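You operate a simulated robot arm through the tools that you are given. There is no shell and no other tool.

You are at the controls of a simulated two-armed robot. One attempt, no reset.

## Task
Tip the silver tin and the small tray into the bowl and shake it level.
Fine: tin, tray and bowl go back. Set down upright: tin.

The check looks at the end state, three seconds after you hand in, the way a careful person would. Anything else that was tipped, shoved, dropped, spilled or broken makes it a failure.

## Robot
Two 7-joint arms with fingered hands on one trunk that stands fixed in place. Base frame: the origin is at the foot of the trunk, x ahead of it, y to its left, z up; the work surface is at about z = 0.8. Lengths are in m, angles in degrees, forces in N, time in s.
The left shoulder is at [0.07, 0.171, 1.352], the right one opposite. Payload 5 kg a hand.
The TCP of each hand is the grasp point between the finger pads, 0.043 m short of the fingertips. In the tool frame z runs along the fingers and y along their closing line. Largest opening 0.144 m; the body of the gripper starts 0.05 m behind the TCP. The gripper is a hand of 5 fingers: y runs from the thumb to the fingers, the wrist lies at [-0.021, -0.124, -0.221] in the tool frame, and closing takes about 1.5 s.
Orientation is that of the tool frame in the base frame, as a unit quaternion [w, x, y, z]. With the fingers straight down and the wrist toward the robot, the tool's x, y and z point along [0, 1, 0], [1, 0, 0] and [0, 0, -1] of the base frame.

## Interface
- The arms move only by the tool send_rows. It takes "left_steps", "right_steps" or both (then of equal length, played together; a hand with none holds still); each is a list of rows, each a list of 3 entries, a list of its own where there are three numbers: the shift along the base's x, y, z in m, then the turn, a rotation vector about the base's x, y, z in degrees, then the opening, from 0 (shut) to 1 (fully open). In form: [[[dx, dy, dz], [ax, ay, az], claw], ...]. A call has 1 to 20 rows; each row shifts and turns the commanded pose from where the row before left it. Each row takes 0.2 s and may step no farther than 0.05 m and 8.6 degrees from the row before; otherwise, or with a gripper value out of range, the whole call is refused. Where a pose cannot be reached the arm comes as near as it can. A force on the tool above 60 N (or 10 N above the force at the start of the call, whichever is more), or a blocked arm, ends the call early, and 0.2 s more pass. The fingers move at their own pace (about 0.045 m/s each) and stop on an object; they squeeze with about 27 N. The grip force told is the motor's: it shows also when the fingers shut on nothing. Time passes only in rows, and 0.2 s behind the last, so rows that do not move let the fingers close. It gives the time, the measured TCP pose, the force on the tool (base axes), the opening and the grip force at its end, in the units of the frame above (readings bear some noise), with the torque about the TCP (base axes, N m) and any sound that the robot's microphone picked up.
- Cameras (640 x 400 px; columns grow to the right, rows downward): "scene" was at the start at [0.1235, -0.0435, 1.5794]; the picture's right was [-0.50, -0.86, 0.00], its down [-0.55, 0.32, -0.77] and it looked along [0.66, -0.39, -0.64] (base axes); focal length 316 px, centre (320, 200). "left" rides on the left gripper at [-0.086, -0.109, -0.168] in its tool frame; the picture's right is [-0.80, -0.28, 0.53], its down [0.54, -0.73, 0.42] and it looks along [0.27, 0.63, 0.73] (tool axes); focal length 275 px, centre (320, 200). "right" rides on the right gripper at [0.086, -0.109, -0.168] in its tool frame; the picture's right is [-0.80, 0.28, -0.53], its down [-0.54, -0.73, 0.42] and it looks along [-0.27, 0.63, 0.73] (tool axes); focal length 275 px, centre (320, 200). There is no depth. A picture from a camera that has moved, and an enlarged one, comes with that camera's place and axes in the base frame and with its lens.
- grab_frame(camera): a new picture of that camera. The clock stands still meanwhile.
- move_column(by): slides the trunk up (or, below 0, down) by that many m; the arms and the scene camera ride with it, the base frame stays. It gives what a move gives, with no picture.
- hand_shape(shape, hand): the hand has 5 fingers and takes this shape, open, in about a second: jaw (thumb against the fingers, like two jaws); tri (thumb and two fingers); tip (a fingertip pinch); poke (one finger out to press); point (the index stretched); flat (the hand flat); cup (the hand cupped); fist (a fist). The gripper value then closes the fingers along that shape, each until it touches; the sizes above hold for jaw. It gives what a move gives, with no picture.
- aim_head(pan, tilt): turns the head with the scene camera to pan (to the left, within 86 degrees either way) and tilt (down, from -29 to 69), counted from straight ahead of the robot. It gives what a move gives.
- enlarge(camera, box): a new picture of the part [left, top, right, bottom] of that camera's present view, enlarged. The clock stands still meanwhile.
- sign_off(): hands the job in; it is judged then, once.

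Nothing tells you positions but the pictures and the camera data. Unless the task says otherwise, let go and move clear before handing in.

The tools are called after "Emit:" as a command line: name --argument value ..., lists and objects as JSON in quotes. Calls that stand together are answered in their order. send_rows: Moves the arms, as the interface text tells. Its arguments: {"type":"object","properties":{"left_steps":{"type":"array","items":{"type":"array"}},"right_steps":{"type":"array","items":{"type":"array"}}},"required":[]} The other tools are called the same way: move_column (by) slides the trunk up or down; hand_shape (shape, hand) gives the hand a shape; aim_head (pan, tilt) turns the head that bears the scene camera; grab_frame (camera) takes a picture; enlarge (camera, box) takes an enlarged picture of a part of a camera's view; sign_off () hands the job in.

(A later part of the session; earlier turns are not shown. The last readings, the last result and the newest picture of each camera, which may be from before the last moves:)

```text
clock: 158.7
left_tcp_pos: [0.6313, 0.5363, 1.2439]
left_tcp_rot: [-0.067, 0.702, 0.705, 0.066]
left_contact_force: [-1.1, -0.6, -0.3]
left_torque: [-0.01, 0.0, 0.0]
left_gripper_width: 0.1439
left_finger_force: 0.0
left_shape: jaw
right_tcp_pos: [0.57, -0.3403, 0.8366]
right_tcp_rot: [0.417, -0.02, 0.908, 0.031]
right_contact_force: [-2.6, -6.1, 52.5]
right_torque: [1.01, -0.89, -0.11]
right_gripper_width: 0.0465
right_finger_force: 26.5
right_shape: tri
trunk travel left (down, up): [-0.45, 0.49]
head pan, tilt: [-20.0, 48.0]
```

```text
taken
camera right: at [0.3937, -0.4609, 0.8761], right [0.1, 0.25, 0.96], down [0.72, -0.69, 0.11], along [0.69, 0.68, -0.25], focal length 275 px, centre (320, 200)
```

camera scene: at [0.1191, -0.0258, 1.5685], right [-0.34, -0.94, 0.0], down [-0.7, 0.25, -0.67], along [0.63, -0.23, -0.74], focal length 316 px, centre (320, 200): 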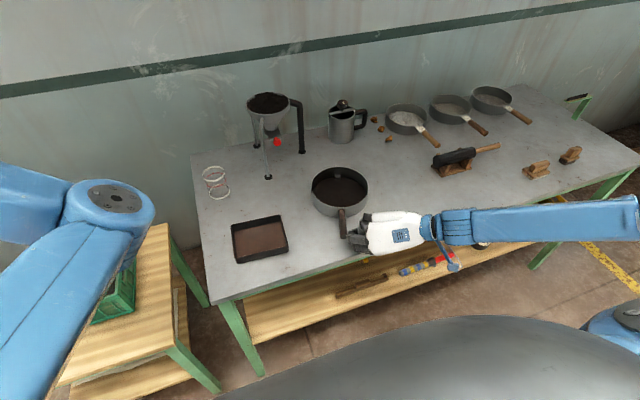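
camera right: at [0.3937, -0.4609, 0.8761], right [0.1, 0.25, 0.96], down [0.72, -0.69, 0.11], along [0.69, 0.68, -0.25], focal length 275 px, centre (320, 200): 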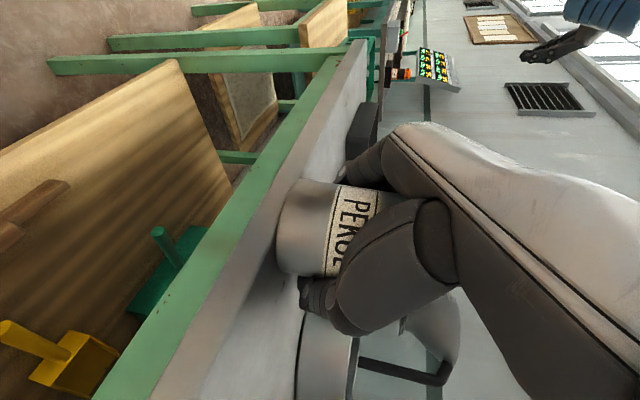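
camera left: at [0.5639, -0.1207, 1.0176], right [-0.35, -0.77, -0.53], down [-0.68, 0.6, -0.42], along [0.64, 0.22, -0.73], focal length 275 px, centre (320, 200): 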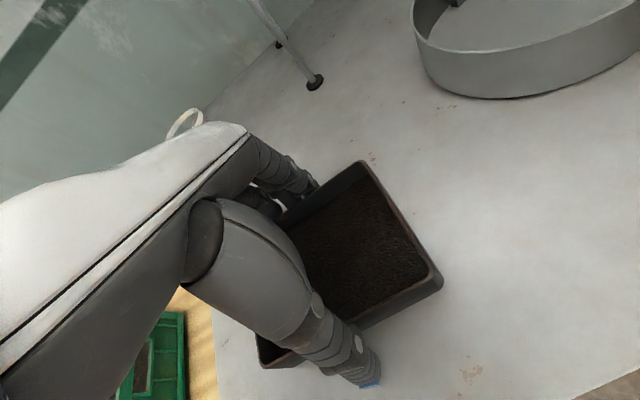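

The arm dropped badly during that move and pressed something down near the bowl handle. I must look closely before doing anything else.

Emit:
enlarge --camera "scene" --box '[280, 150, 440, 270]'

Emit:
enlarge --camera "right" --box '[220, 120, 460, 380]'

Emit:
enlarge --camera "scene" --box '[180, 130, 340, 270]'

```text
3.33 times, centred on (360, 210) of scene
camera zoom: at [0.1191, -0.0258, 1.5685], right [-0.34, -0.94, 0.0], down [-0.7, 0.25, -0.67], along [0.63, -0.23, -0.74], focal length 1052 px, centre (187, 167)
```

zoom: 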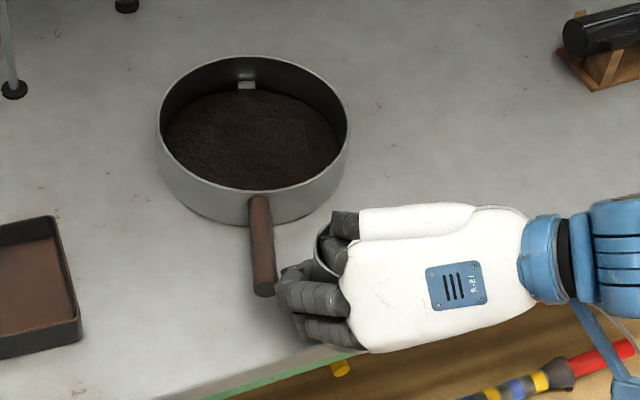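

```text
1.54 times, centred on (340, 250) of right
camera zoom: at [0.3937, -0.4609, 0.8761], right [0.1, 0.25, 0.96], down [0.72, -0.69, 0.11], along [0.69, 0.68, -0.25], focal length 424 px, centre (289, 123)
```

zoom: 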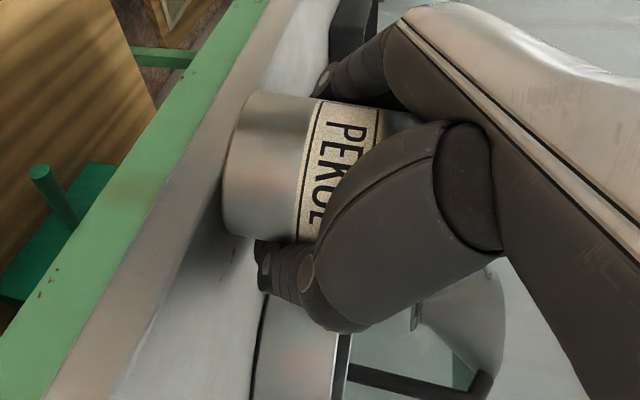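

```text
2.86 times, centred on (260, 200) of scene
camera zoom: at [0.1191, -0.0258, 1.5685], right [-0.34, -0.94, 0.0], down [-0.7, 0.25, -0.67], along [0.63, -0.23, -0.74], focal length 901 px, centre (491, 200)
```

zoom: 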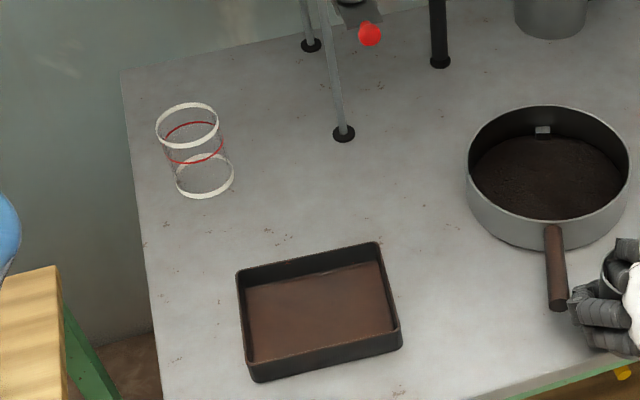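

The tin is still in hand, pressed against the bench. The bowl was nudged about 2 cm and turned about 25°, but nothing is spilled and the tray and glass are untouched. I'll ease straight up in tiny steps and watch how the arm responds.

Emit:
send_rows --right_steps '[[[0, 0, 0.004], [0, 0, 0], 0], [[0, 0, 0.004], [0, 0, 0], 0], [[0, 0, 0.004], [0, 0, 0], 0], [[0, 0, 0], [0, 0, 0], 0]]'

Emit:
enlarge --camera "scene" --box '[280, 150, 440, 270]'

Emit:
grab_frame --camera "right"

```text
clock: 159.7
left_tcp_pos: [0.6356, 0.5346, 1.2407]
left_tcp_rot: [-0.069, 0.703, 0.705, 0.065]
left_contact_force: [-0.4, 0.2, -0.2]
left_torque: [-0.01, -0.02, 0.01]
left_gripper_width: 0.1438
left_finger_force: 0.1
left_shape: jaw
right_tcp_pos: [0.568, -0.342, 0.8411]
right_tcp_rot: [0.411, -0.018, 0.911, 0.031]
right_contact_force: [-0.6, 0.9, -1.1]
right_torque: [-0.01, -0.03, 0.0]
right_gripper_width: 0.0464
right_finger_force: 27.4
right_shape: tri
trunk travel left (down, up): [-0.45, 0.49]
head pan, tilt: [-20.0, 48.0]
```

```text
3.33 times, centred on (360, 210) of scene
camera zoom: at [0.124, -0.0274, 1.5674], right [-0.34, -0.94, 0.0], down [-0.7, 0.25, -0.67], along [0.63, -0.23, -0.74], focal length 1052 px, centre (187, 167)
```

zoom: 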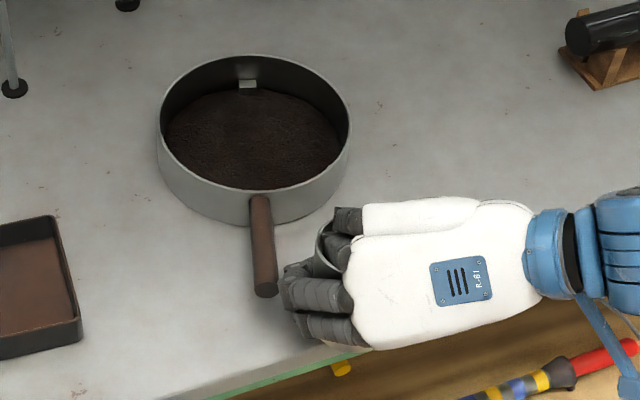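

```text
taken
camera right: at [0.3934, -0.4618, 0.8831], right [0.11, 0.25, 0.96], down [0.72, -0.69, 0.1], along [0.69, 0.68, -0.26], focal length 275 px, centre (320, 200)
```

right: 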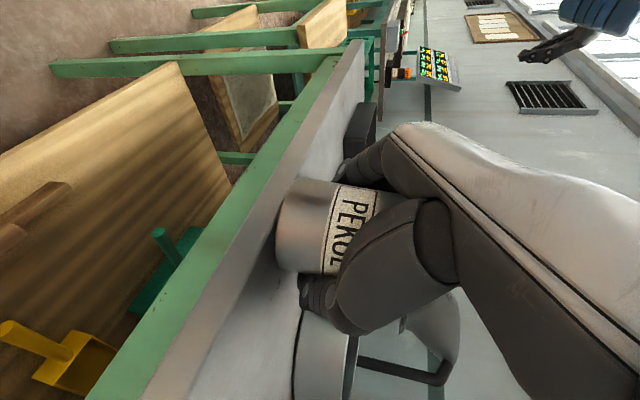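

The force is relieved and the tin is upright in hand, with the fingers right next to the bowl handle. I'll ease it a few centimetres away from the handle and the bench edge, turning the yaw back toward the comfortable side.

Emit:
send_rows --right_steps '[[[0, -0.004, 0.004], [0, 0, -2], 0], [[0.004, -0.008, 0.004], [0, 0, -3], 0], [[0.005, -0.01, 0.002], [0, 0, -3], 0], [[0, 0, 0], [0, 0, 0], 0]]'

Emit:
enlarge --camera "scene" --box '[280, 150, 440, 270]'

Emit:
grab_frame --camera "right"

```text
clock: 160.7
left_tcp_pos: [0.6353, 0.5344, 1.241]
left_tcp_rot: [-0.069, 0.703, 0.705, 0.066]
left_contact_force: [-0.3, -0.2, 0.0]
left_torque: [-0.01, 0.0, 0.02]
left_gripper_width: 0.1436
left_finger_force: 0.1
left_shape: jaw
right_tcp_pos: [0.5789, -0.3636, 0.8532]
right_tcp_rot: [0.413, 0.045, 0.91, 0.001]
right_contact_force: [-0.5, 0.6, -0.9]
right_torque: [-0.01, -0.02, 0.04]
right_gripper_width: 0.0464
right_finger_force: 26.8
right_shape: tri
trunk travel left (down, up): [-0.45, 0.49]
head pan, tilt: [-20.0, 48.0]
```

```text
3.33 times, centred on (360, 210) of scene
camera zoom: at [0.1241, -0.0275, 1.5677], right [-0.34, -0.94, 0.0], down [-0.7, 0.25, -0.67], along [0.63, -0.23, -0.74], focal length 1052 px, centre (187, 167)
```

zoom: 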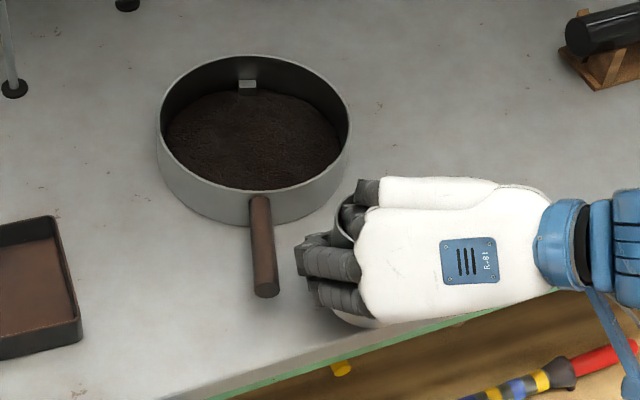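

```text
taken
camera right: at [0.3881, -0.4582, 0.8942], right [0.14, 0.23, 0.96], down [0.62, -0.78, 0.1], along [0.78, 0.58, -0.26], focal length 275 px, centre (320, 200)
```

right: 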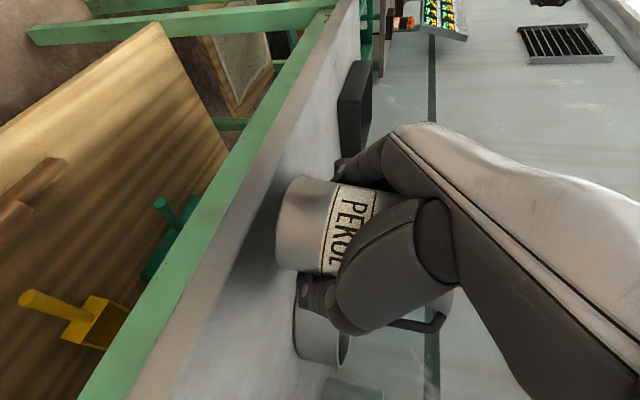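

The arm is following properly again and the tin is upright. I'll lift it a few centimetres and carry it back in short checked steps toward its own place, so I can set it down and regrip cleanly.

Emit:
send_rows --right_steps '[[[0, 0, 0.01], [0, 0, 0], 0], [[0, 0, 0.015], [0, 0, 0], 0], [[0.004, -0.008, 0.015], [0, 0, -2], 0], [[0.006, -0.012, 0.01], [0, 0, -3], 0], [[0, 0, 0], [0, 0, 0], 0]]'

Emit:
send_rows --right_steps '[[[0.006, -0.012, 0], [0, 0, -3], 0], [[0.008, -0.015, 0], [0, 0, -3], 0], [[0.008, -0.015, 0], [0, 0, -3], 0], [[0.008, -0.015, 0], [0, 0, -3], 0], [[0, 0, 0], [0, 0, 0], 0]]'

Emit:
grab_frame --camera "scene"

Emit:
grab_frame --camera "right"

```text
clock: 161.8
left_tcp_pos: [0.6355, 0.5352, 1.2414]
left_tcp_rot: [-0.069, 0.702, 0.705, 0.064]
left_contact_force: [0.3, -0.5, 1.0]
left_torque: [-0.04, -0.02, 0.0]
left_gripper_width: 0.144
left_finger_force: 0.0
left_shape: jaw
right_tcp_pos: [0.5897, -0.3827, 0.9027]
right_tcp_rot: [0.413, 0.085, 0.907, -0.016]
right_contact_force: [0.8, 0.3, -0.8]
right_torque: [-0.02, 0.01, -0.01]
right_gripper_width: 0.0465
right_finger_force: 27.3
right_shape: tri
trunk travel left (down, up): [-0.45, 0.49]
head pan, tilt: [-20.0, 48.0]
```

```text
clock: 163.1
left_tcp_pos: [0.6366, 0.5348, 1.2405]
left_tcp_rot: [-0.069, 0.703, 0.705, 0.066]
left_contact_force: [0.4, 1.5, -0.8]
left_torque: [-0.02, 0.04, -0.03]
left_gripper_width: 0.1439
left_finger_force: 0.1
left_shape: jaw
right_tcp_pos: [0.6188, -0.4394, 0.9017]
right_tcp_rot: [0.409, 0.179, 0.893, -0.06]
right_contact_force: [0.0, 0.8, -0.5]
right_torque: [-0.05, -0.01, 0.02]
right_gripper_width: 0.0464
right_finger_force: 27.2
right_shape: tri
trunk travel left (down, up): [-0.45, 0.49]
head pan, tilt: [-20.0, 48.0]
```

```text
taken
camera scene: at [0.124, -0.0274, 1.5677], right [-0.34, -0.94, 0.0], down [-0.7, 0.25, -0.67], along [0.63, -0.23, -0.74], focal length 316 px, centre (320, 200)
```

scene: 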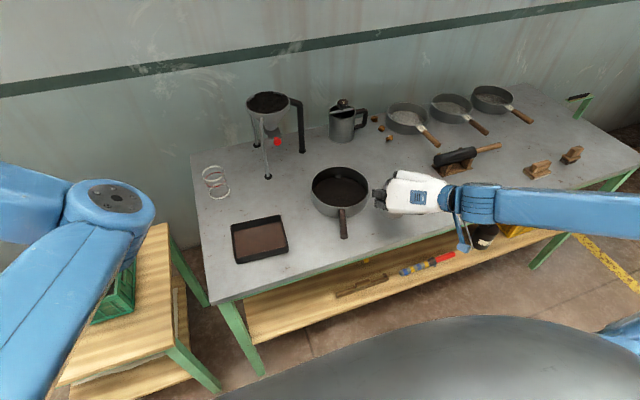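

```text
taken
camera right: at [0.4085, -0.4759, 0.9437], right [0.2, 0.18, 0.96], down [0.36, -0.93, 0.1], along [0.91, 0.33, -0.26], focal length 275 px, centre (320, 200)
```

right: 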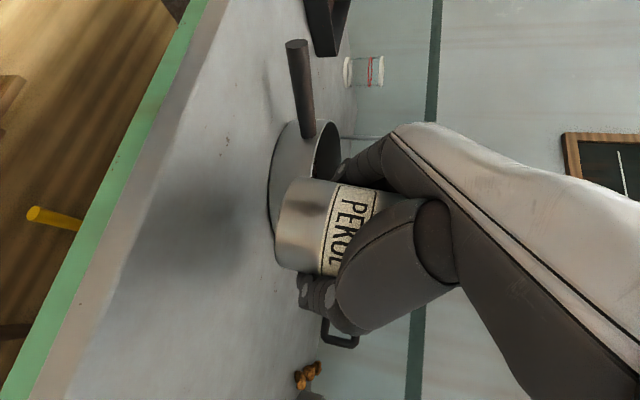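

It's tracking well. I'll go the rest of the way to the tin's own spot.

Emit:
send_rows --right_steps '[[[0.008, -0.015, 0], [0, 0, -2], 0], [[0.009, -0.018, 0], [0, 0, -2.5], 0], [[0.01, -0.02, 0], [0, 0, -2.5], 0], [[0.01, -0.02, 0], [0, 0, -2], 0], [[0.006, -0.012, 0], [0, 0, -1], 0], [[0, 0, 0], [0, 0, 0], 0]]'

Emit:
aim_head --pan -35 --tilt 48

Emit:
enlarge --camera "scene" --box '[290, 110, 430, 240]'

Emit:
grab_frame --camera "right"

```text
clock: 164.4
left_tcp_pos: [0.6358, 0.5343, 1.2415]
left_tcp_rot: [-0.07, 0.703, 0.705, 0.065]
left_contact_force: [0.3, -0.7, 0.2]
left_torque: [0.03, 0.02, 0.0]
left_gripper_width: 0.144
left_finger_force: 0.1
left_shape: jaw
right_tcp_pos: [0.6629, -0.5249, 0.9032]
right_tcp_rot: [0.402, 0.256, 0.874, -0.095]
right_contact_force: [0.1, 0.1, -1.6]
right_torque: [-0.03, 0.02, 0.05]
right_gripper_width: 0.0465
right_finger_force: 27.4
right_shape: tri
trunk travel left (down, up): [-0.45, 0.49]
head pan, tilt: [-20.0, 48.0]
```

```text
clock: 165.2
left_tcp_pos: [0.6359, 0.5344, 1.2416]
left_tcp_rot: [-0.069, 0.703, 0.705, 0.065]
left_contact_force: [1.1, 0.3, -0.2]
left_torque: [0.02, 0.0, 0.03]
left_gripper_width: 0.1435
left_finger_force: 0.1
left_shape: jaw
right_tcp_pos: [0.662, -0.5254, 0.9029]
right_tcp_rot: [0.402, 0.256, 0.874, -0.094]
right_contact_force: [0.1, -0.7, -2.2]
right_torque: [-0.02, 0.02, -0.01]
right_gripper_width: 0.0461
right_finger_force: 26.7
right_shape: tri
trunk travel left (down, up): [-0.45, 0.49]
head pan, tilt: [-35.0, 48.0]
```

```text
3.08 times, centred on (360, 175) of scene
camera zoom: at [0.1146, -0.0459, 1.5677], right [-0.57, -0.82, 0.0], down [-0.61, 0.43, -0.67], along [0.55, -0.38, -0.74], focal length 971 px, centre (197, 277)
```

zoom: 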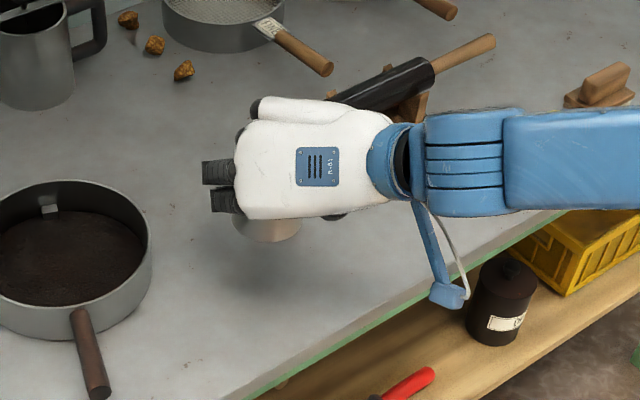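

```text
taken
camera right: at [0.4488, -0.5231, 0.9445], right [0.23, 0.14, 0.96], down [0.19, -0.98, 0.1], along [0.95, 0.16, -0.26], focal length 275 px, centre (320, 200)
```

right: 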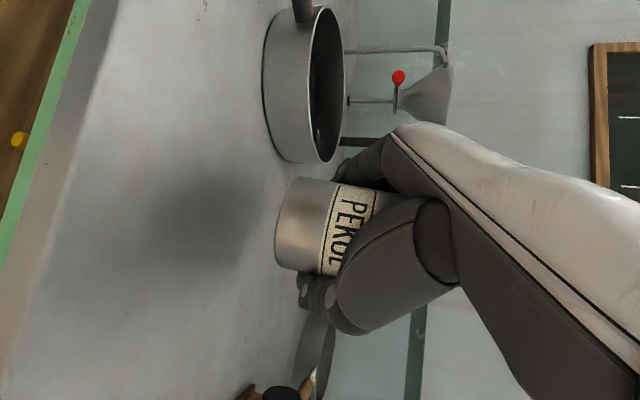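

The tin is near its own spot at about (0.66, -0.517). I'll shift it the small remainder, lower it until it touches, and stop.

Emit:
send_rows --right_steps '[[[0.006, -0.008, -0.005], [0, 0, 0], 0], [[0.006, -0.008, -0.01], [0, 0, 0], 0], [[0.005, -0.006, -0.015], [0, 0, 0], 0], [[0, 0, -0.012], [0, 0, 0], 0], [[0, 0, -0.006], [0, 0, 0], 0], [[0, 0, 0], [0, 0, 0], 0]]'

Emit:
enlarge --camera "scene" --box '[290, 110, 430, 240]'

Emit:
grab_frame --camera "right"

```text
clock: 166.6
left_tcp_pos: [0.6345, 0.5341, 1.242]
left_tcp_rot: [-0.069, 0.702, 0.705, 0.065]
left_contact_force: [0.3, -0.8, 0.2]
left_torque: [0.0, 0.0, 0.0]
left_gripper_width: 0.1438
left_finger_force: 0.1
left_shape: jaw
right_tcp_pos: [0.6788, -0.5461, 0.855]
right_tcp_rot: [0.403, 0.255, 0.874, -0.094]
right_contact_force: [0.2, -0.9, -1.5]
right_torque: [-0.01, -0.01, 0.0]
right_gripper_width: 0.0466
right_finger_force: 27.2
right_shape: tri
trunk travel left (down, up): [-0.45, 0.49]
head pan, tilt: [-35.0, 48.0]
```

```text
3.08 times, centred on (360, 175) of scene
camera zoom: at [0.1146, -0.0459, 1.5677], right [-0.57, -0.82, 0.0], down [-0.61, 0.43, -0.67], along [0.55, -0.38, -0.74], focal length 971 px, centre (197, 277)
```

zoom: 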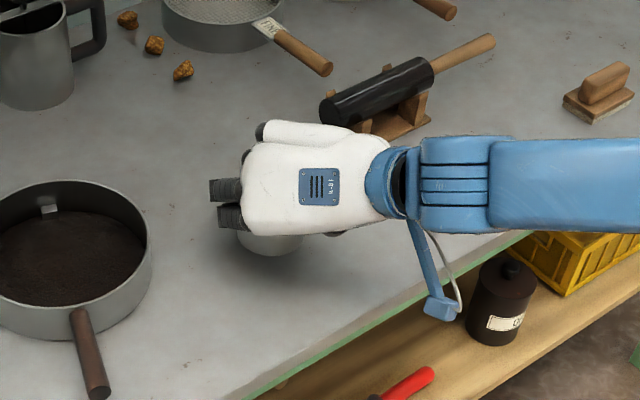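

```text
taken
camera right: at [0.4654, -0.5452, 0.8966], right [0.23, 0.14, 0.96], down [0.19, -0.98, 0.1], along [0.95, 0.16, -0.26], focal length 275 px, centre (320, 200)
```

right: 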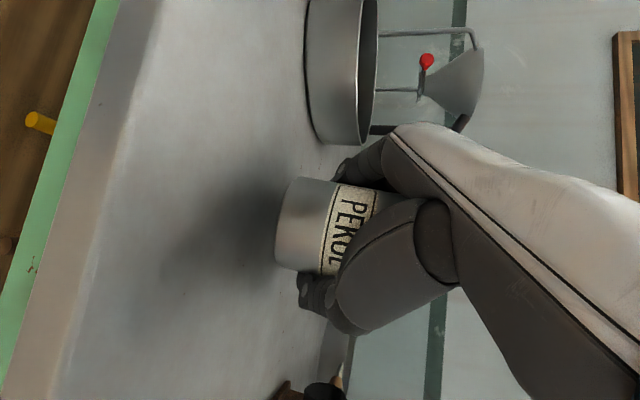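

About a centimetre remains. I'll lower in small steps until the bench takes the weight.

Emit:
send_rows --right_steps '[[[0, 0, -0.003], [0, 0, 0], 0], [[0, 0, -0.003], [0, 0, 0], 0], [[0, 0, 0], [0, 0, 0], 0]]'

Emit:
send_rows --right_steps '[[[0, 0, -0.002], [0, 0, 0], 0], [[0, 0, -0.002], [0, 0, 0], 0], [[0, 0, 0], [0, 0, 0], 0]]'

```text
clock: 167.4
left_tcp_pos: [0.6348, 0.5346, 1.2413]
left_tcp_rot: [-0.069, 0.702, 0.706, 0.064]
left_contact_force: [-0.2, -1.4, -0.5]
left_torque: [0.02, 0.01, 0.01]
left_gripper_width: 0.1438
left_finger_force: 0.0
left_shape: jaw
right_tcp_pos: [0.6799, -0.5485, 0.8488]
right_tcp_rot: [0.402, 0.256, 0.874, -0.094]
right_contact_force: [-0.3, 0.7, -1.6]
right_torque: [-0.01, -0.02, -0.01]
right_gripper_width: 0.0465
right_finger_force: 27.0
right_shape: tri
trunk travel left (down, up): [-0.45, 0.49]
head pan, tilt: [-35.0, 48.0]
```

```text
clock: 168.2
left_tcp_pos: [0.6369, 0.5346, 1.2414]
left_tcp_rot: [-0.07, 0.703, 0.705, 0.065]
left_contact_force: [0.4, -0.5, -0.9]
left_torque: [0.0, 0.01, 0.01]
left_gripper_width: 0.1437
left_finger_force: 0.1
left_shape: jaw
right_tcp_pos: [0.6801, -0.5469, 0.8452]
right_tcp_rot: [0.402, 0.256, 0.874, -0.095]
right_contact_force: [-0.6, 0.0, -1.3]
right_torque: [-0.03, -0.01, -0.03]
right_gripper_width: 0.0463
right_finger_force: 26.7
right_shape: tri
trunk travel left (down, up): [-0.45, 0.49]
head pan, tilt: [-35.0, 48.0]
```

Emit:
send_rows --right_steps '[[[0, 0, -0.002], [0, 0, 0], 0], [[0, 0, 0], [0, 0, 0], 0]]'

Emit:
send_rows --right_steps '[[[0, 0, -0.002], [0, 0, 0], 0], [[0, 0, 0], [0, 0, 0], 0]]'

Emit:
send_rows --right_steps '[[[0, 0, -0.0015], [0, 0, 0], 0], [[0, 0, 0], [0, 0, 0], 0]]'

Emit:
enlarge --camera "right" --box '[220, 120, 460, 380]'

```text
clock: 168.8
left_tcp_pos: [0.6344, 0.5341, 1.2412]
left_tcp_rot: [-0.069, 0.703, 0.705, 0.065]
left_contact_force: [0.3, -0.6, 0.1]
left_torque: [-0.04, -0.02, 0.04]
left_gripper_width: 0.1437
left_finger_force: 0.0
left_shape: jaw
right_tcp_pos: [0.6799, -0.5465, 0.8433]
right_tcp_rot: [0.403, 0.256, 0.874, -0.095]
right_contact_force: [0.3, 0.2, -1.5]
right_torque: [-0.04, -0.03, -0.02]
right_gripper_width: 0.0465
right_finger_force: 27.2
right_shape: tri
trunk travel left (down, up): [-0.45, 0.49]
head pan, tilt: [-35.0, 48.0]
```

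```text
clock: 169.4
left_tcp_pos: [0.6355, 0.5341, 1.2414]
left_tcp_rot: [-0.069, 0.703, 0.705, 0.066]
left_contact_force: [0.2, 0.7, -0.1]
left_torque: [-0.02, -0.01, -0.02]
left_gripper_width: 0.1435
left_finger_force: 0.0
left_shape: jaw
right_tcp_pos: [0.6804, -0.5467, 0.8394]
right_tcp_rot: [0.403, 0.256, 0.874, -0.095]
right_contact_force: [-1.3, 0.0, -1.4]
right_torque: [-0.01, -0.01, 0.01]
right_gripper_width: 0.0466
right_finger_force: 26.6
right_shape: tri
trunk travel left (down, up): [-0.45, 0.49]
head pan, tilt: [-35.0, 48.0]
```

```text
clock: 170.0
left_tcp_pos: [0.6349, 0.5344, 1.2417]
left_tcp_rot: [-0.068, 0.703, 0.705, 0.065]
left_contact_force: [-0.4, 0.1, -1.4]
left_torque: [0.0, 0.01, 0.0]
left_gripper_width: 0.144
left_finger_force: 0.1
left_shape: jaw
right_tcp_pos: [0.68, -0.5472, 0.8393]
right_tcp_rot: [0.402, 0.256, 0.874, -0.095]
right_contact_force: [-0.2, 0.2, -1.8]
right_torque: [-0.01, -0.02, -0.01]
right_gripper_width: 0.0465
right_finger_force: 27.1
right_shape: tri
trunk travel left (down, up): [-0.45, 0.49]
head pan, tilt: [-35.0, 48.0]
```

```text
1.54 times, centred on (340, 250) of right
camera zoom: at [0.4656, -0.5452, 0.8807], right [0.23, 0.14, 0.96], down [0.19, -0.98, 0.1], along [0.95, 0.16, -0.26], focal length 424 px, centre (289, 123)
```

zoom: 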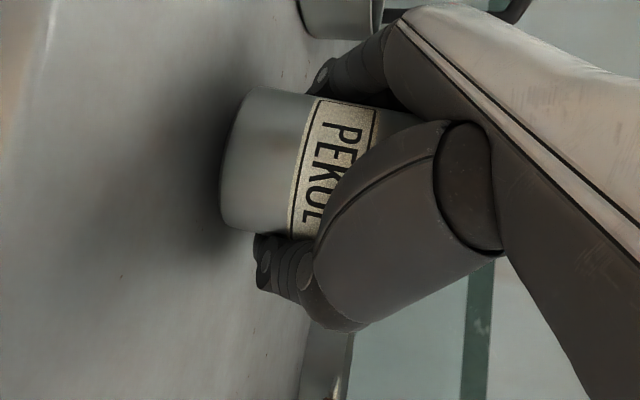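

No touch yet. A little further down.

Emit:
send_rows --right_steps '[[[0, 0, -0.0015], [0, 0, 0], 0], [[0, 0, 0], [0, 0, 0], 0]]'

Emit:
send_rows --right_steps '[[[0, 0, -0.0015], [0, 0, 0], 0], [[0, 0, 0], [0, 0, 0], 0]]'

Emit:
enlarge --camera "right" --box '[220, 120, 460, 380]'

```text
clock: 170.6
left_tcp_pos: [0.6354, 0.5349, 1.2418]
left_tcp_rot: [-0.069, 0.703, 0.705, 0.065]
left_contact_force: [-0.3, -0.6, 0.3]
left_torque: [0.0, 0.0, -0.01]
left_gripper_width: 0.1439
left_finger_force: 0.0
left_shape: jaw
right_tcp_pos: [0.6785, -0.547, 0.8403]
right_tcp_rot: [0.403, 0.255, 0.874, -0.095]
right_contact_force: [-0.8, -0.4, 5.7]
right_torque: [0.13, -0.25, 0.05]
right_gripper_width: 0.0463
right_finger_force: 26.6
right_shape: tri
trunk travel left (down, up): [-0.45, 0.49]
head pan, tilt: [-35.0, 48.0]
```

```text
clock: 171.2
left_tcp_pos: [0.6331, 0.5356, 1.2423]
left_tcp_rot: [-0.069, 0.703, 0.705, 0.065]
left_contact_force: [0.0, 0.6, -0.2]
left_torque: [0.01, -0.01, 0.04]
left_gripper_width: 0.1434
left_finger_force: 0.1
left_shape: jaw
right_tcp_pos: [0.68, -0.546, 0.8387]
right_tcp_rot: [0.404, 0.255, 0.873, -0.095]
right_contact_force: [-1.8, 0.0, 13.6]
right_torque: [0.23, -0.47, 0.04]
right_gripper_width: 0.0463
right_finger_force: 27.2
right_shape: tri
trunk travel left (down, up): [-0.45, 0.49]
head pan, tilt: [-35.0, 48.0]
```

```text
1.54 times, centred on (340, 250) of right
camera zoom: at [0.4656, -0.5447, 0.8792], right [0.23, 0.15, 0.96], down [0.19, -0.98, 0.1], along [0.95, 0.16, -0.25], focal length 424 px, centre (289, 123)
```

zoom: 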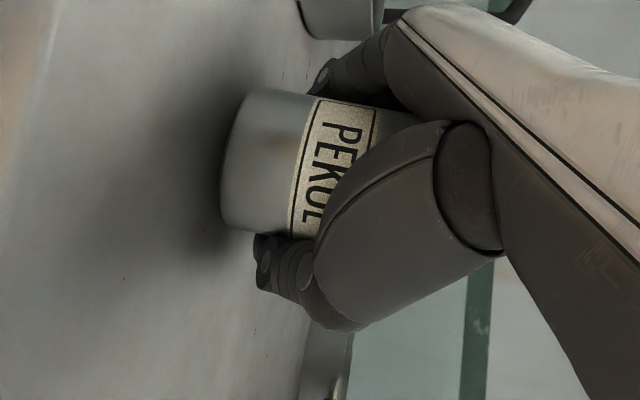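

The bench has the weight now, about 14 N. I'll ease off a millimetre and open the fingers partway, slowly.

Emit:
send_rows --right_steps '[[[0, 0, 0.001], [0, 0, 0], 0], [[0, 0, 0], [0, 0, 0], 0.35], [[0, 0, 0], [0, 0, 0], 0.42], [[0, 0, 0], [0, 0, 0], 0.5], [[0, 0, 0], [0, 0, 0], 0.57], [[0, 0, 0], [0, 0, 0], 0.65], [[0, 0, 0], [0, 0, 0], 0.75], [[0, 0, 0], [0, 0, 0], 0.75], [[0, 0, 0], [0, 0, 0], 0.75]]'

Emit:
enlarge --camera "right" --box '[220, 120, 460, 380]'

Emit:
enlarge --camera "scene" --box '[290, 110, 430, 240]'

```text
clock: 173.2
left_tcp_pos: [0.6335, 0.5364, 1.2413]
left_tcp_rot: [-0.069, 0.703, 0.705, 0.065]
left_contact_force: [-0.1, -0.1, -0.1]
left_torque: [0.03, 0.05, 0.02]
left_gripper_width: 0.1437
left_finger_force: 0.0
left_shape: jaw
right_tcp_pos: [0.6783, -0.5453, 0.8391]
right_tcp_rot: [0.404, 0.255, 0.873, -0.095]
right_contact_force: [-2.2, 0.2, 16.7]
right_torque: [-0.06, 0.31, -0.06]
right_gripper_width: 0.1072
right_finger_force: 0.1
right_shape: tri
trunk travel left (down, up): [-0.45, 0.49]
head pan, tilt: [-35.0, 48.0]
```

```text
1.54 times, centred on (340, 250) of right
camera zoom: at [0.4652, -0.5442, 0.88], right [0.23, 0.15, 0.96], down [0.19, -0.98, 0.1], along [0.95, 0.16, -0.25], focal length 424 px, centre (289, 123)
```

zoom: 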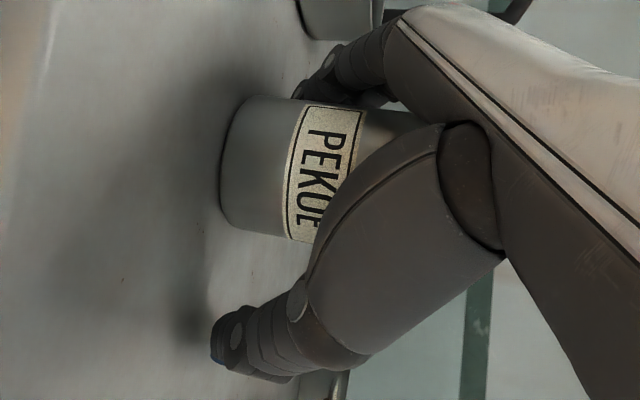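

```text
3.08 times, centred on (360, 175) of scene
camera zoom: at [0.1123, -0.0442, 1.568], right [-0.57, -0.82, 0.0], down [-0.61, 0.43, -0.67], along [0.55, -0.38, -0.74], focal length 971 px, centre (197, 277)
```

zoom: 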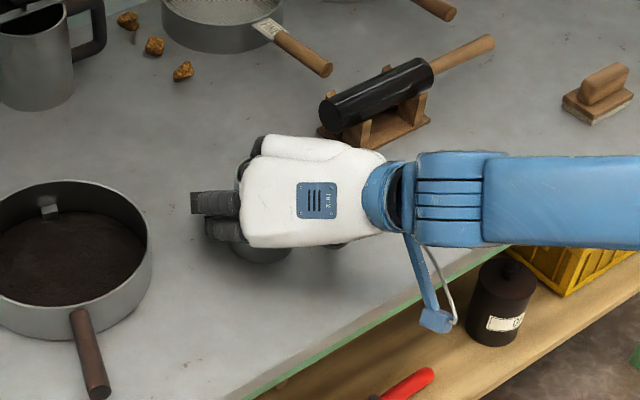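

The tin stands upright on the bench and is free of the fingers. I'll raise the hand slowly straight up and check that it stays put.

Emit:
send_rows --right_steps '[[[0, 0, 0.004], [0, 0, 0], 0.75], [[0, 0, 0.006], [0, 0, 0], 0.75], [[0, 0, 0.01], [0, 0, 0], 0.75], [[0, 0, 0], [0, 0, 0], 0.75]]'

Emit:
grab_frame --camera "right"

```text
clock: 174.2
left_tcp_pos: [0.635, 0.534, 1.2418]
left_tcp_rot: [-0.069, 0.703, 0.705, 0.064]
left_contact_force: [-0.4, -0.3, 0.1]
left_torque: [0.0, 0.02, 0.03]
left_gripper_width: 0.1437
left_finger_force: 0.1
left_shape: jaw
right_tcp_pos: [0.6781, -0.5471, 0.8564]
right_tcp_rot: [0.401, 0.256, 0.874, -0.095]
right_contact_force: [-0.2, -0.1, -0.2]
right_torque: [-0.02, 0.01, -0.01]
right_gripper_width: 0.108
right_finger_force: 0.1
right_shape: tri
trunk travel left (down, up): [-0.45, 0.49]
head pan, tilt: [-35.0, 48.0]
```

```text
taken
camera right: at [0.4659, -0.545, 0.8984], right [0.23, 0.14, 0.96], down [0.19, -0.98, 0.1], along [0.95, 0.16, -0.26], focal length 275 px, centre (320, 200)
```

right: 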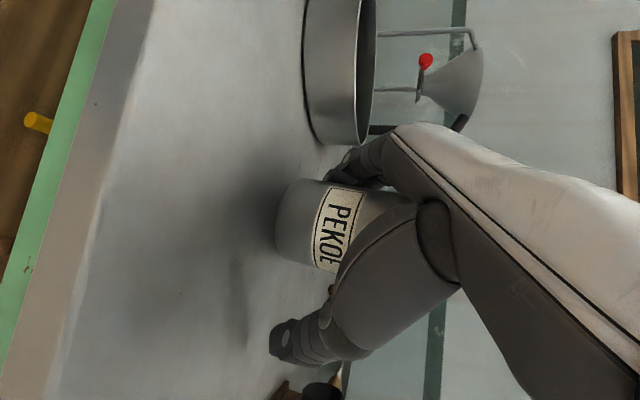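

The tin may have come up with the hand. Let me look closely before going further.

Emit:
enlarge --camera "right" --box '[220, 130, 440, 380]'

Emit:
enlarge --camera "scene" --box '[310, 130, 400, 210]'

Emit:
grab_frame --camera "left"

```text
1.60 times, centred on (330, 255) of right
camera zoom: at [0.4659, -0.545, 0.8984], right [0.23, 0.14, 0.96], down [0.19, -0.98, 0.1], along [0.95, 0.16, -0.26], focal length 440 px, centre (304, 112)
```

zoom: 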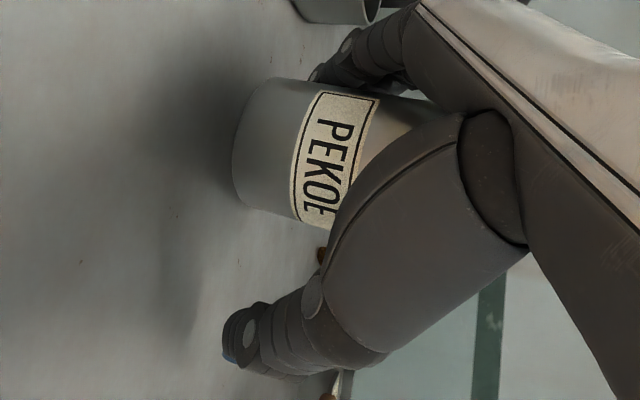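

```text
5.00 times, centred on (355, 170) of scene
camera zoom: at [0.1147, -0.0461, 1.5677], right [-0.57, -0.82, 0.0], down [-0.61, 0.43, -0.67], along [0.55, -0.38, -0.74], focal length 1578 px, centre (145, 350)
```

zoom: 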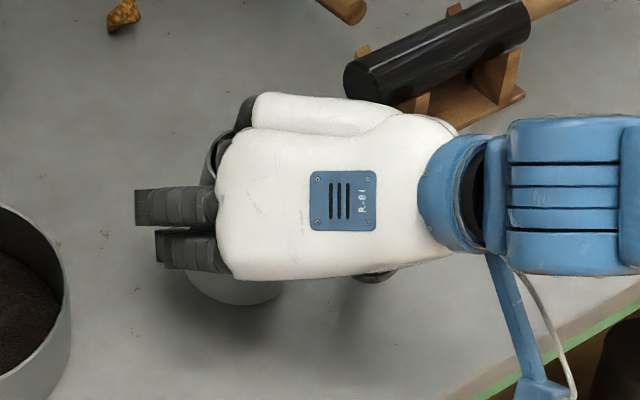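

```text
taken
camera left: at [0.5278, 0.4184, 1.3901], right [-0.29, -0.68, -0.67], down [-0.73, 0.61, -0.31], along [0.62, 0.4, -0.67], focal length 275 px, centre (320, 200)
```

left: 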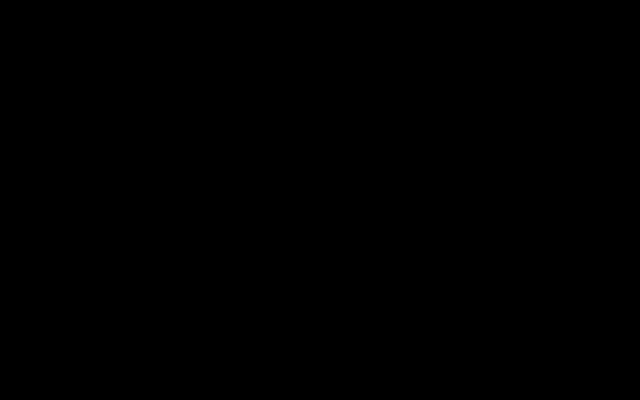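

The tin did come up slightly with the hand: it seems wedged against the curled fingers. I'll set it back down, open fully so those fingers relax, and try again.

Emit:
send_rows --right_steps '[[[0, 0, -0.008], [0, 0, 0], 0.75], [[0, 0, -0.007], [0, 0, 0], 0.75], [[0, 0, 0], [0, 0, 0], 0.8], [[0, 0, 0], [0, 0, 0], 0.9], [[0, 0, 0], [0, 0, 0], 1], [[0, 0, 0], [0, 0, 0], 1], [[0, 0, 0], [0, 0, 0], 1], [[0, 0, 0], [0, 0, 0], 1]]'

Emit:
enlarge --camera "right" --box '[220, 130, 440, 380]'

Emit:
enlarge --camera "scene" --box '[310, 130, 400, 210]'

```text
clock: 176.0
left_tcp_pos: [0.6344, 0.5361, 1.2417]
left_tcp_rot: [-0.069, 0.703, 0.705, 0.065]
left_contact_force: [-0.2, 0.1, -0.1]
left_torque: [-0.02, -0.02, -0.04]
left_gripper_width: 0.144
left_finger_force: 0.0
left_shape: jaw
right_tcp_pos: [0.6795, -0.5468, 0.8427]
right_tcp_rot: [0.403, 0.256, 0.874, -0.094]
right_contact_force: [-0.6, -0.2, 11.6]
right_torque: [-0.02, 0.21, -0.02]
right_gripper_width: 0.1435
right_finger_force: 0.2
right_shape: tri
trunk travel left (down, up): [-0.45, 0.49]
head pan, tilt: [-35.0, 48.0]
```

```text
1.60 times, centred on (330, 255) of right
camera zoom: at [0.4654, -0.5448, 0.8843], right [0.23, 0.15, 0.96], down [0.19, -0.98, 0.1], along [0.95, 0.16, -0.26], focal length 440 px, centre (304, 112)
```

zoom: 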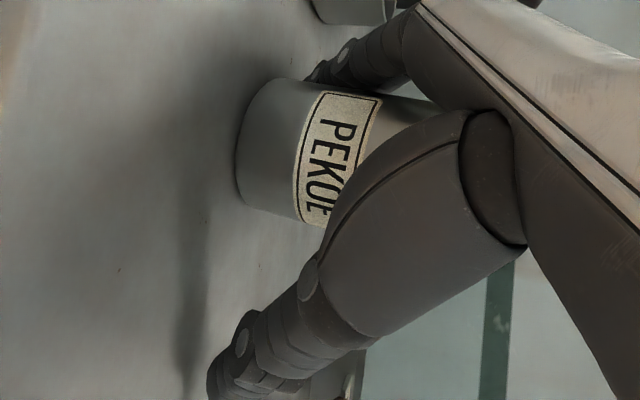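

```text
5.00 times, centred on (355, 170) of scene
camera zoom: at [0.1132, -0.0449, 1.5679], right [-0.57, -0.82, 0.0], down [-0.61, 0.43, -0.67], along [0.55, -0.38, -0.74], focal length 1578 px, centre (145, 350)
```

zoom: 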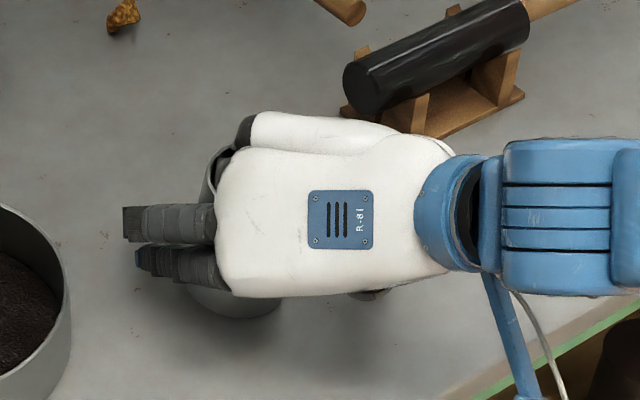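

I'll raise by a few millimetres and compare the tin's position in the image.

Emit:
send_rows --right_steps '[[[0, 0, 0.004], [0, 0, 0], 1], [[0, 0, 0.004], [0, 0, 0], 1], [[0, 0, 0.004], [0, 0, 0], 1], [[0, 0, 0], [0, 0, 0], 1]]'

Emit:
enlarge --camera "right" --box '[220, 130, 440, 380]'

```text
clock: 177.0
left_tcp_pos: [0.6351, 0.5344, 1.2417]
left_tcp_rot: [-0.07, 0.703, 0.705, 0.066]
left_contact_force: [0.1, -0.1, -0.3]
left_torque: [0.01, 0.05, 0.03]
left_gripper_width: 0.1434
left_finger_force: 0.0
left_shape: jaw
right_tcp_pos: [0.6798, -0.5468, 0.8534]
right_tcp_rot: [0.402, 0.256, 0.874, -0.095]
right_contact_force: [-0.5, 0.6, 0.2]
right_torque: [0.02, 0.05, 0.03]
right_gripper_width: 0.1438
right_finger_force: 0.1
right_shape: tri
trunk travel left (down, up): [-0.45, 0.49]
head pan, tilt: [-35.0, 48.0]
```

```text
1.60 times, centred on (330, 255) of right
camera zoom: at [0.4659, -0.5449, 0.8952], right [0.23, 0.14, 0.96], down [0.19, -0.98, 0.1], along [0.95, 0.16, -0.26], focal length 440 px, centre (304, 112)
```

zoom: 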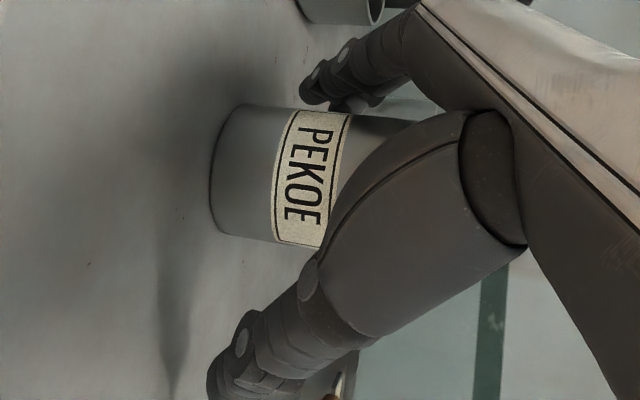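

Now the tin stays on the bench while the hand rises. I'll continue straight up slowly.

Emit:
send_rows --right_steps '[[[0, 0, 0.006], [0, 0, 0], 1], [[0, 0, 0.008], [0, 0, 0], 1], [[0, 0, 0.01], [0, 0, 0], 1], [[0, 0, 0], [0, 0, 0], 1]]'

Emit:
enlarge --camera "right" --box '[160, 100, 440, 380]'

```text
clock: 178.0
left_tcp_pos: [0.6352, 0.5337, 1.2415]
left_tcp_rot: [-0.069, 0.704, 0.704, 0.064]
left_contact_force: [0.5, 1.1, -0.6]
left_torque: [0.0, -0.04, -0.02]
left_gripper_width: 0.1439
left_finger_force: 0.0
left_shape: jaw
right_tcp_pos: [0.6795, -0.5478, 0.8777]
right_tcp_rot: [0.402, 0.256, 0.874, -0.094]
right_contact_force: [0.0, -0.2, 0.1]
right_torque: [-0.03, 0.01, 0.0]
right_gripper_width: 0.1438
right_finger_force: 0.0
right_shape: tri
trunk travel left (down, up): [-0.45, 0.49]
head pan, tilt: [-35.0, 48.0]
```

```text
1.43 times, centred on (300, 240) of right
camera zoom: at [0.4658, -0.5447, 0.9196], right [0.23, 0.14, 0.96], down [0.19, -0.98, 0.1], along [0.95, 0.16, -0.26], focal length 393 px, centre (349, 143)
```

zoom: 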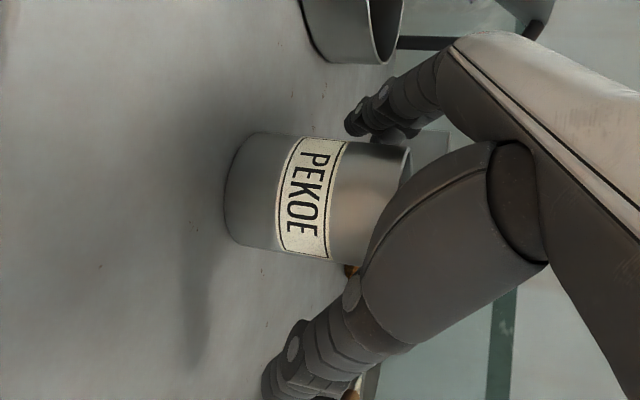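

The tin stands upright on the bench, free of the hand. I'll rise clear of it.

Emit:
send_rows --right_steps '[[[0, 0, 0.012], [0, 0, 0], 1], [[0, 0, 0.02], [0, 0, 0], 1], [[0, 0, 0.03], [0, 0, 0], 1], [[0, 0, 0.03], [0, 0, 0], 1], [[0, 0, 0.03], [0, 0, 0], 1], [[0, 0, 0.02], [0, 0, 0], 1], [[0, 0, 0], [0, 0, 0], 1]]'

Emit:
grab_frame --camera "right"

Emit:
grab_frame --camera "scene"

Emit:
enlarge --camera "scene" --box '[320, 150, 376, 206]'

```text
clock: 179.6
left_tcp_pos: [0.6374, 0.5352, 1.2414]
left_tcp_rot: [-0.07, 0.703, 0.705, 0.065]
left_contact_force: [-0.4, -0.5, -0.2]
left_torque: [-0.01, 0.0, 0.0]
left_gripper_width: 0.1442
left_finger_force: 0.1
left_shape: jaw
right_tcp_pos: [0.6799, -0.5483, 1.0201]
right_tcp_rot: [0.402, 0.256, 0.874, -0.095]
right_contact_force: [0.1, -0.3, 0.4]
right_torque: [0.0, -0.03, 0.0]
right_gripper_width: 0.1438
right_finger_force: 0.1
right_shape: tri
trunk travel left (down, up): [-0.45, 0.49]
head pan, tilt: [-35.0, 48.0]
```

```text
taken
camera right: at [0.4658, -0.5451, 1.0616], right [0.23, 0.14, 0.96], down [0.19, -0.98, 0.1], along [0.95, 0.16, -0.26], focal length 275 px, centre (320, 200)
```

right: 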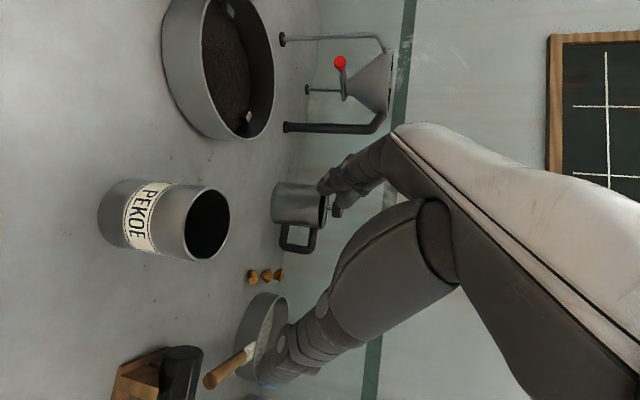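

```text
taken
camera scene: at [0.1147, -0.0461, 1.5677], right [-0.57, -0.82, 0.0], down [-0.61, 0.43, -0.67], along [0.55, -0.38, -0.74], focal length 316 px, centre (320, 200)
```

scene: 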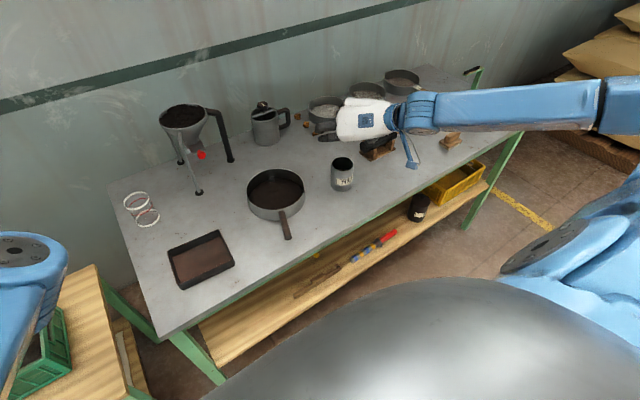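

```text
7.14 times, centred on (348, 178) of scene
camera zoom: at [0.1147, -0.0461, 1.5677], right [-0.57, -0.82, 0.0], down [-0.61, 0.43, -0.67], along [0.55, -0.38, -0.74], focal length 2254 px, centre (120, 357)
```

zoom: 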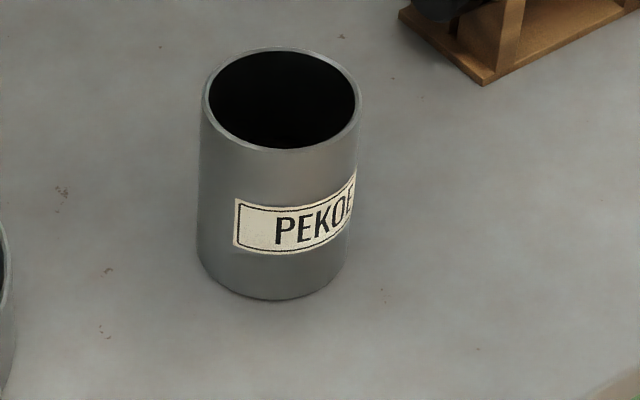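

The tin is upright on the bench near its place, but its inside looks darker than before, so I need to see whether its contents are still there. I'll bring the right hand back to the natural fingers-down pose in checked steps to look into the tin from above.

Emit:
send_rows --right_steps '[[[0, 0, 0.02], [0, 0, 0], 1], [[0, 0, 0.03], [0, 0, 0], 1], [[-0.005, -0.005, 0.025], [2.2, 1.3, -2.7], 1], [[-0.006, -0.005, 0.02], [4.32, 2.67, -5.38], 1], [[-0.006, -0.005, 0.015], [4.32, 2.67, -5.38], 1], [[0, 0, 0], [0, 0, 0], 1]]'

Emit:
send_rows --right_steps '[[[-0.006, -0.005, 0.01], [4.32, 2.67, -5.38], 1], [[-0.006, -0.005, 0.01], [4.32, 2.67, -5.38], 1], [[-0.006, -0.005, 0.01], [4.32, 2.67, -5.38], 1], [[0, 0, 0], [0, 0, 0], 1]]'

Emit:
send_rows --right_steps '[[[-0.006, -0.005, 0.01], [4.32, 2.67, -5.38], 1], [[-0.006, -0.005, 0.01], [4.32, 2.67, -5.38], 1], [[-0.006, -0.005, 0.01], [4.32, 2.67, -5.38], 1], [[0, 0, 0], [4.32, 2.67, -5.38], 1], [[0, 0, 0], [2.2, 1.3, -2.6], 1], [[0, 0, 0], [0, 0, 0], 1]]'

Emit:
grab_frame --camera "right"

Emit:
grab_frame --camera "scene"

```text
clock: 181.0
left_tcp_pos: [0.6355, 0.5348, 1.2407]
left_tcp_rot: [-0.069, 0.703, 0.704, 0.065]
left_contact_force: [0.2, 0.0, 0.2]
left_torque: [-0.03, -0.04, 0.02]
left_gripper_width: 0.144
left_finger_force: 0.0
left_shape: jaw
right_tcp_pos: [0.6621, -0.5619, 1.1293]
right_tcp_rot: [0.311, 0.388, 0.865, -0.073]
right_contact_force: [0.3, 0.5, 0.6]
right_torque: [-0.02, 0.01, -0.02]
right_gripper_width: 0.1434
right_finger_force: 0.0
right_shape: tri
trunk travel left (down, up): [-0.45, 0.49]
head pan, tilt: [-35.0, 48.0]
```

```text
clock: 182.0
left_tcp_pos: [0.6351, 0.5354, 1.2409]
left_tcp_rot: [-0.069, 0.703, 0.705, 0.065]
left_contact_force: [-0.1, -0.2, -0.2]
left_torque: [-0.04, -0.02, 0.01]
left_gripper_width: 0.1438
left_finger_force: 0.1
left_shape: jaw
right_tcp_pos: [0.6448, -0.5774, 1.1612]
right_tcp_rot: [0.192, 0.531, 0.824, -0.045]
right_contact_force: [0.0, -0.5, 0.0]
right_torque: [0.02, 0.01, 0.0]
right_gripper_width: 0.1437
right_finger_force: 0.0
right_shape: tri
trunk travel left (down, up): [-0.45, 0.49]
head pan, tilt: [-35.0, 48.0]
```

```text
clock: 183.4
left_tcp_pos: [0.6345, 0.5346, 1.2412]
left_tcp_rot: [-0.069, 0.703, 0.705, 0.066]
left_contact_force: [0.2, -0.5, 0.0]
left_torque: [-0.02, 0.03, 0.0]
left_gripper_width: 0.1437
left_finger_force: 0.0
left_shape: jaw
right_tcp_pos: [0.6262, -0.5915, 1.1896]
right_tcp_rot: [0.0, 0.707, 0.708, -0.001]
right_contact_force: [0.1, 0.0, 0.2]
right_torque: [-0.02, 0.0, -0.02]
right_gripper_width: 0.1438
right_finger_force: 0.1
right_shape: tri
trunk travel left (down, up): [-0.45, 0.49]
head pan, tilt: [-35.0, 48.0]
```

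```text
taken
camera right: at [0.5176, -0.5054, 1.3582], right [0.28, -0.8, 0.53], down [-0.73, -0.54, -0.42], along [0.63, -0.27, -0.73], focal length 275 px, centre (320, 200)
```

right: 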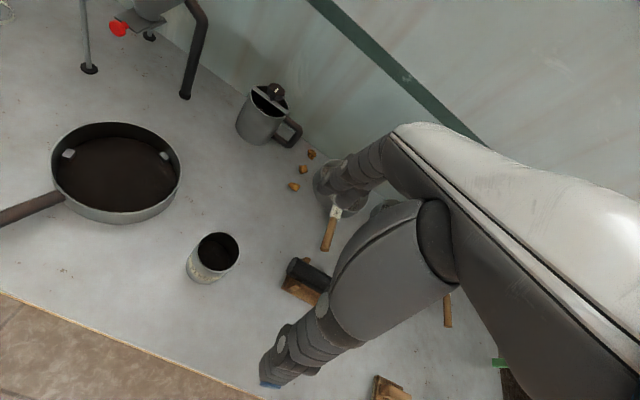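

```text
taken
camera scene: at [0.114, -0.0455, 1.5678], right [-0.57, -0.82, 0.0], down [-0.61, 0.43, -0.67], along [0.55, -0.38, -0.74], focal length 316 px, centre (320, 200)
```

scene: 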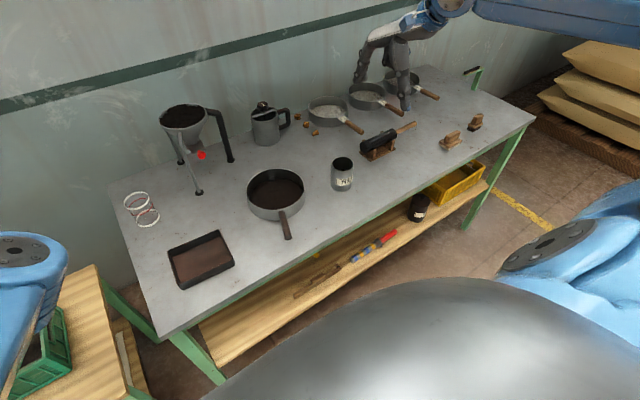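

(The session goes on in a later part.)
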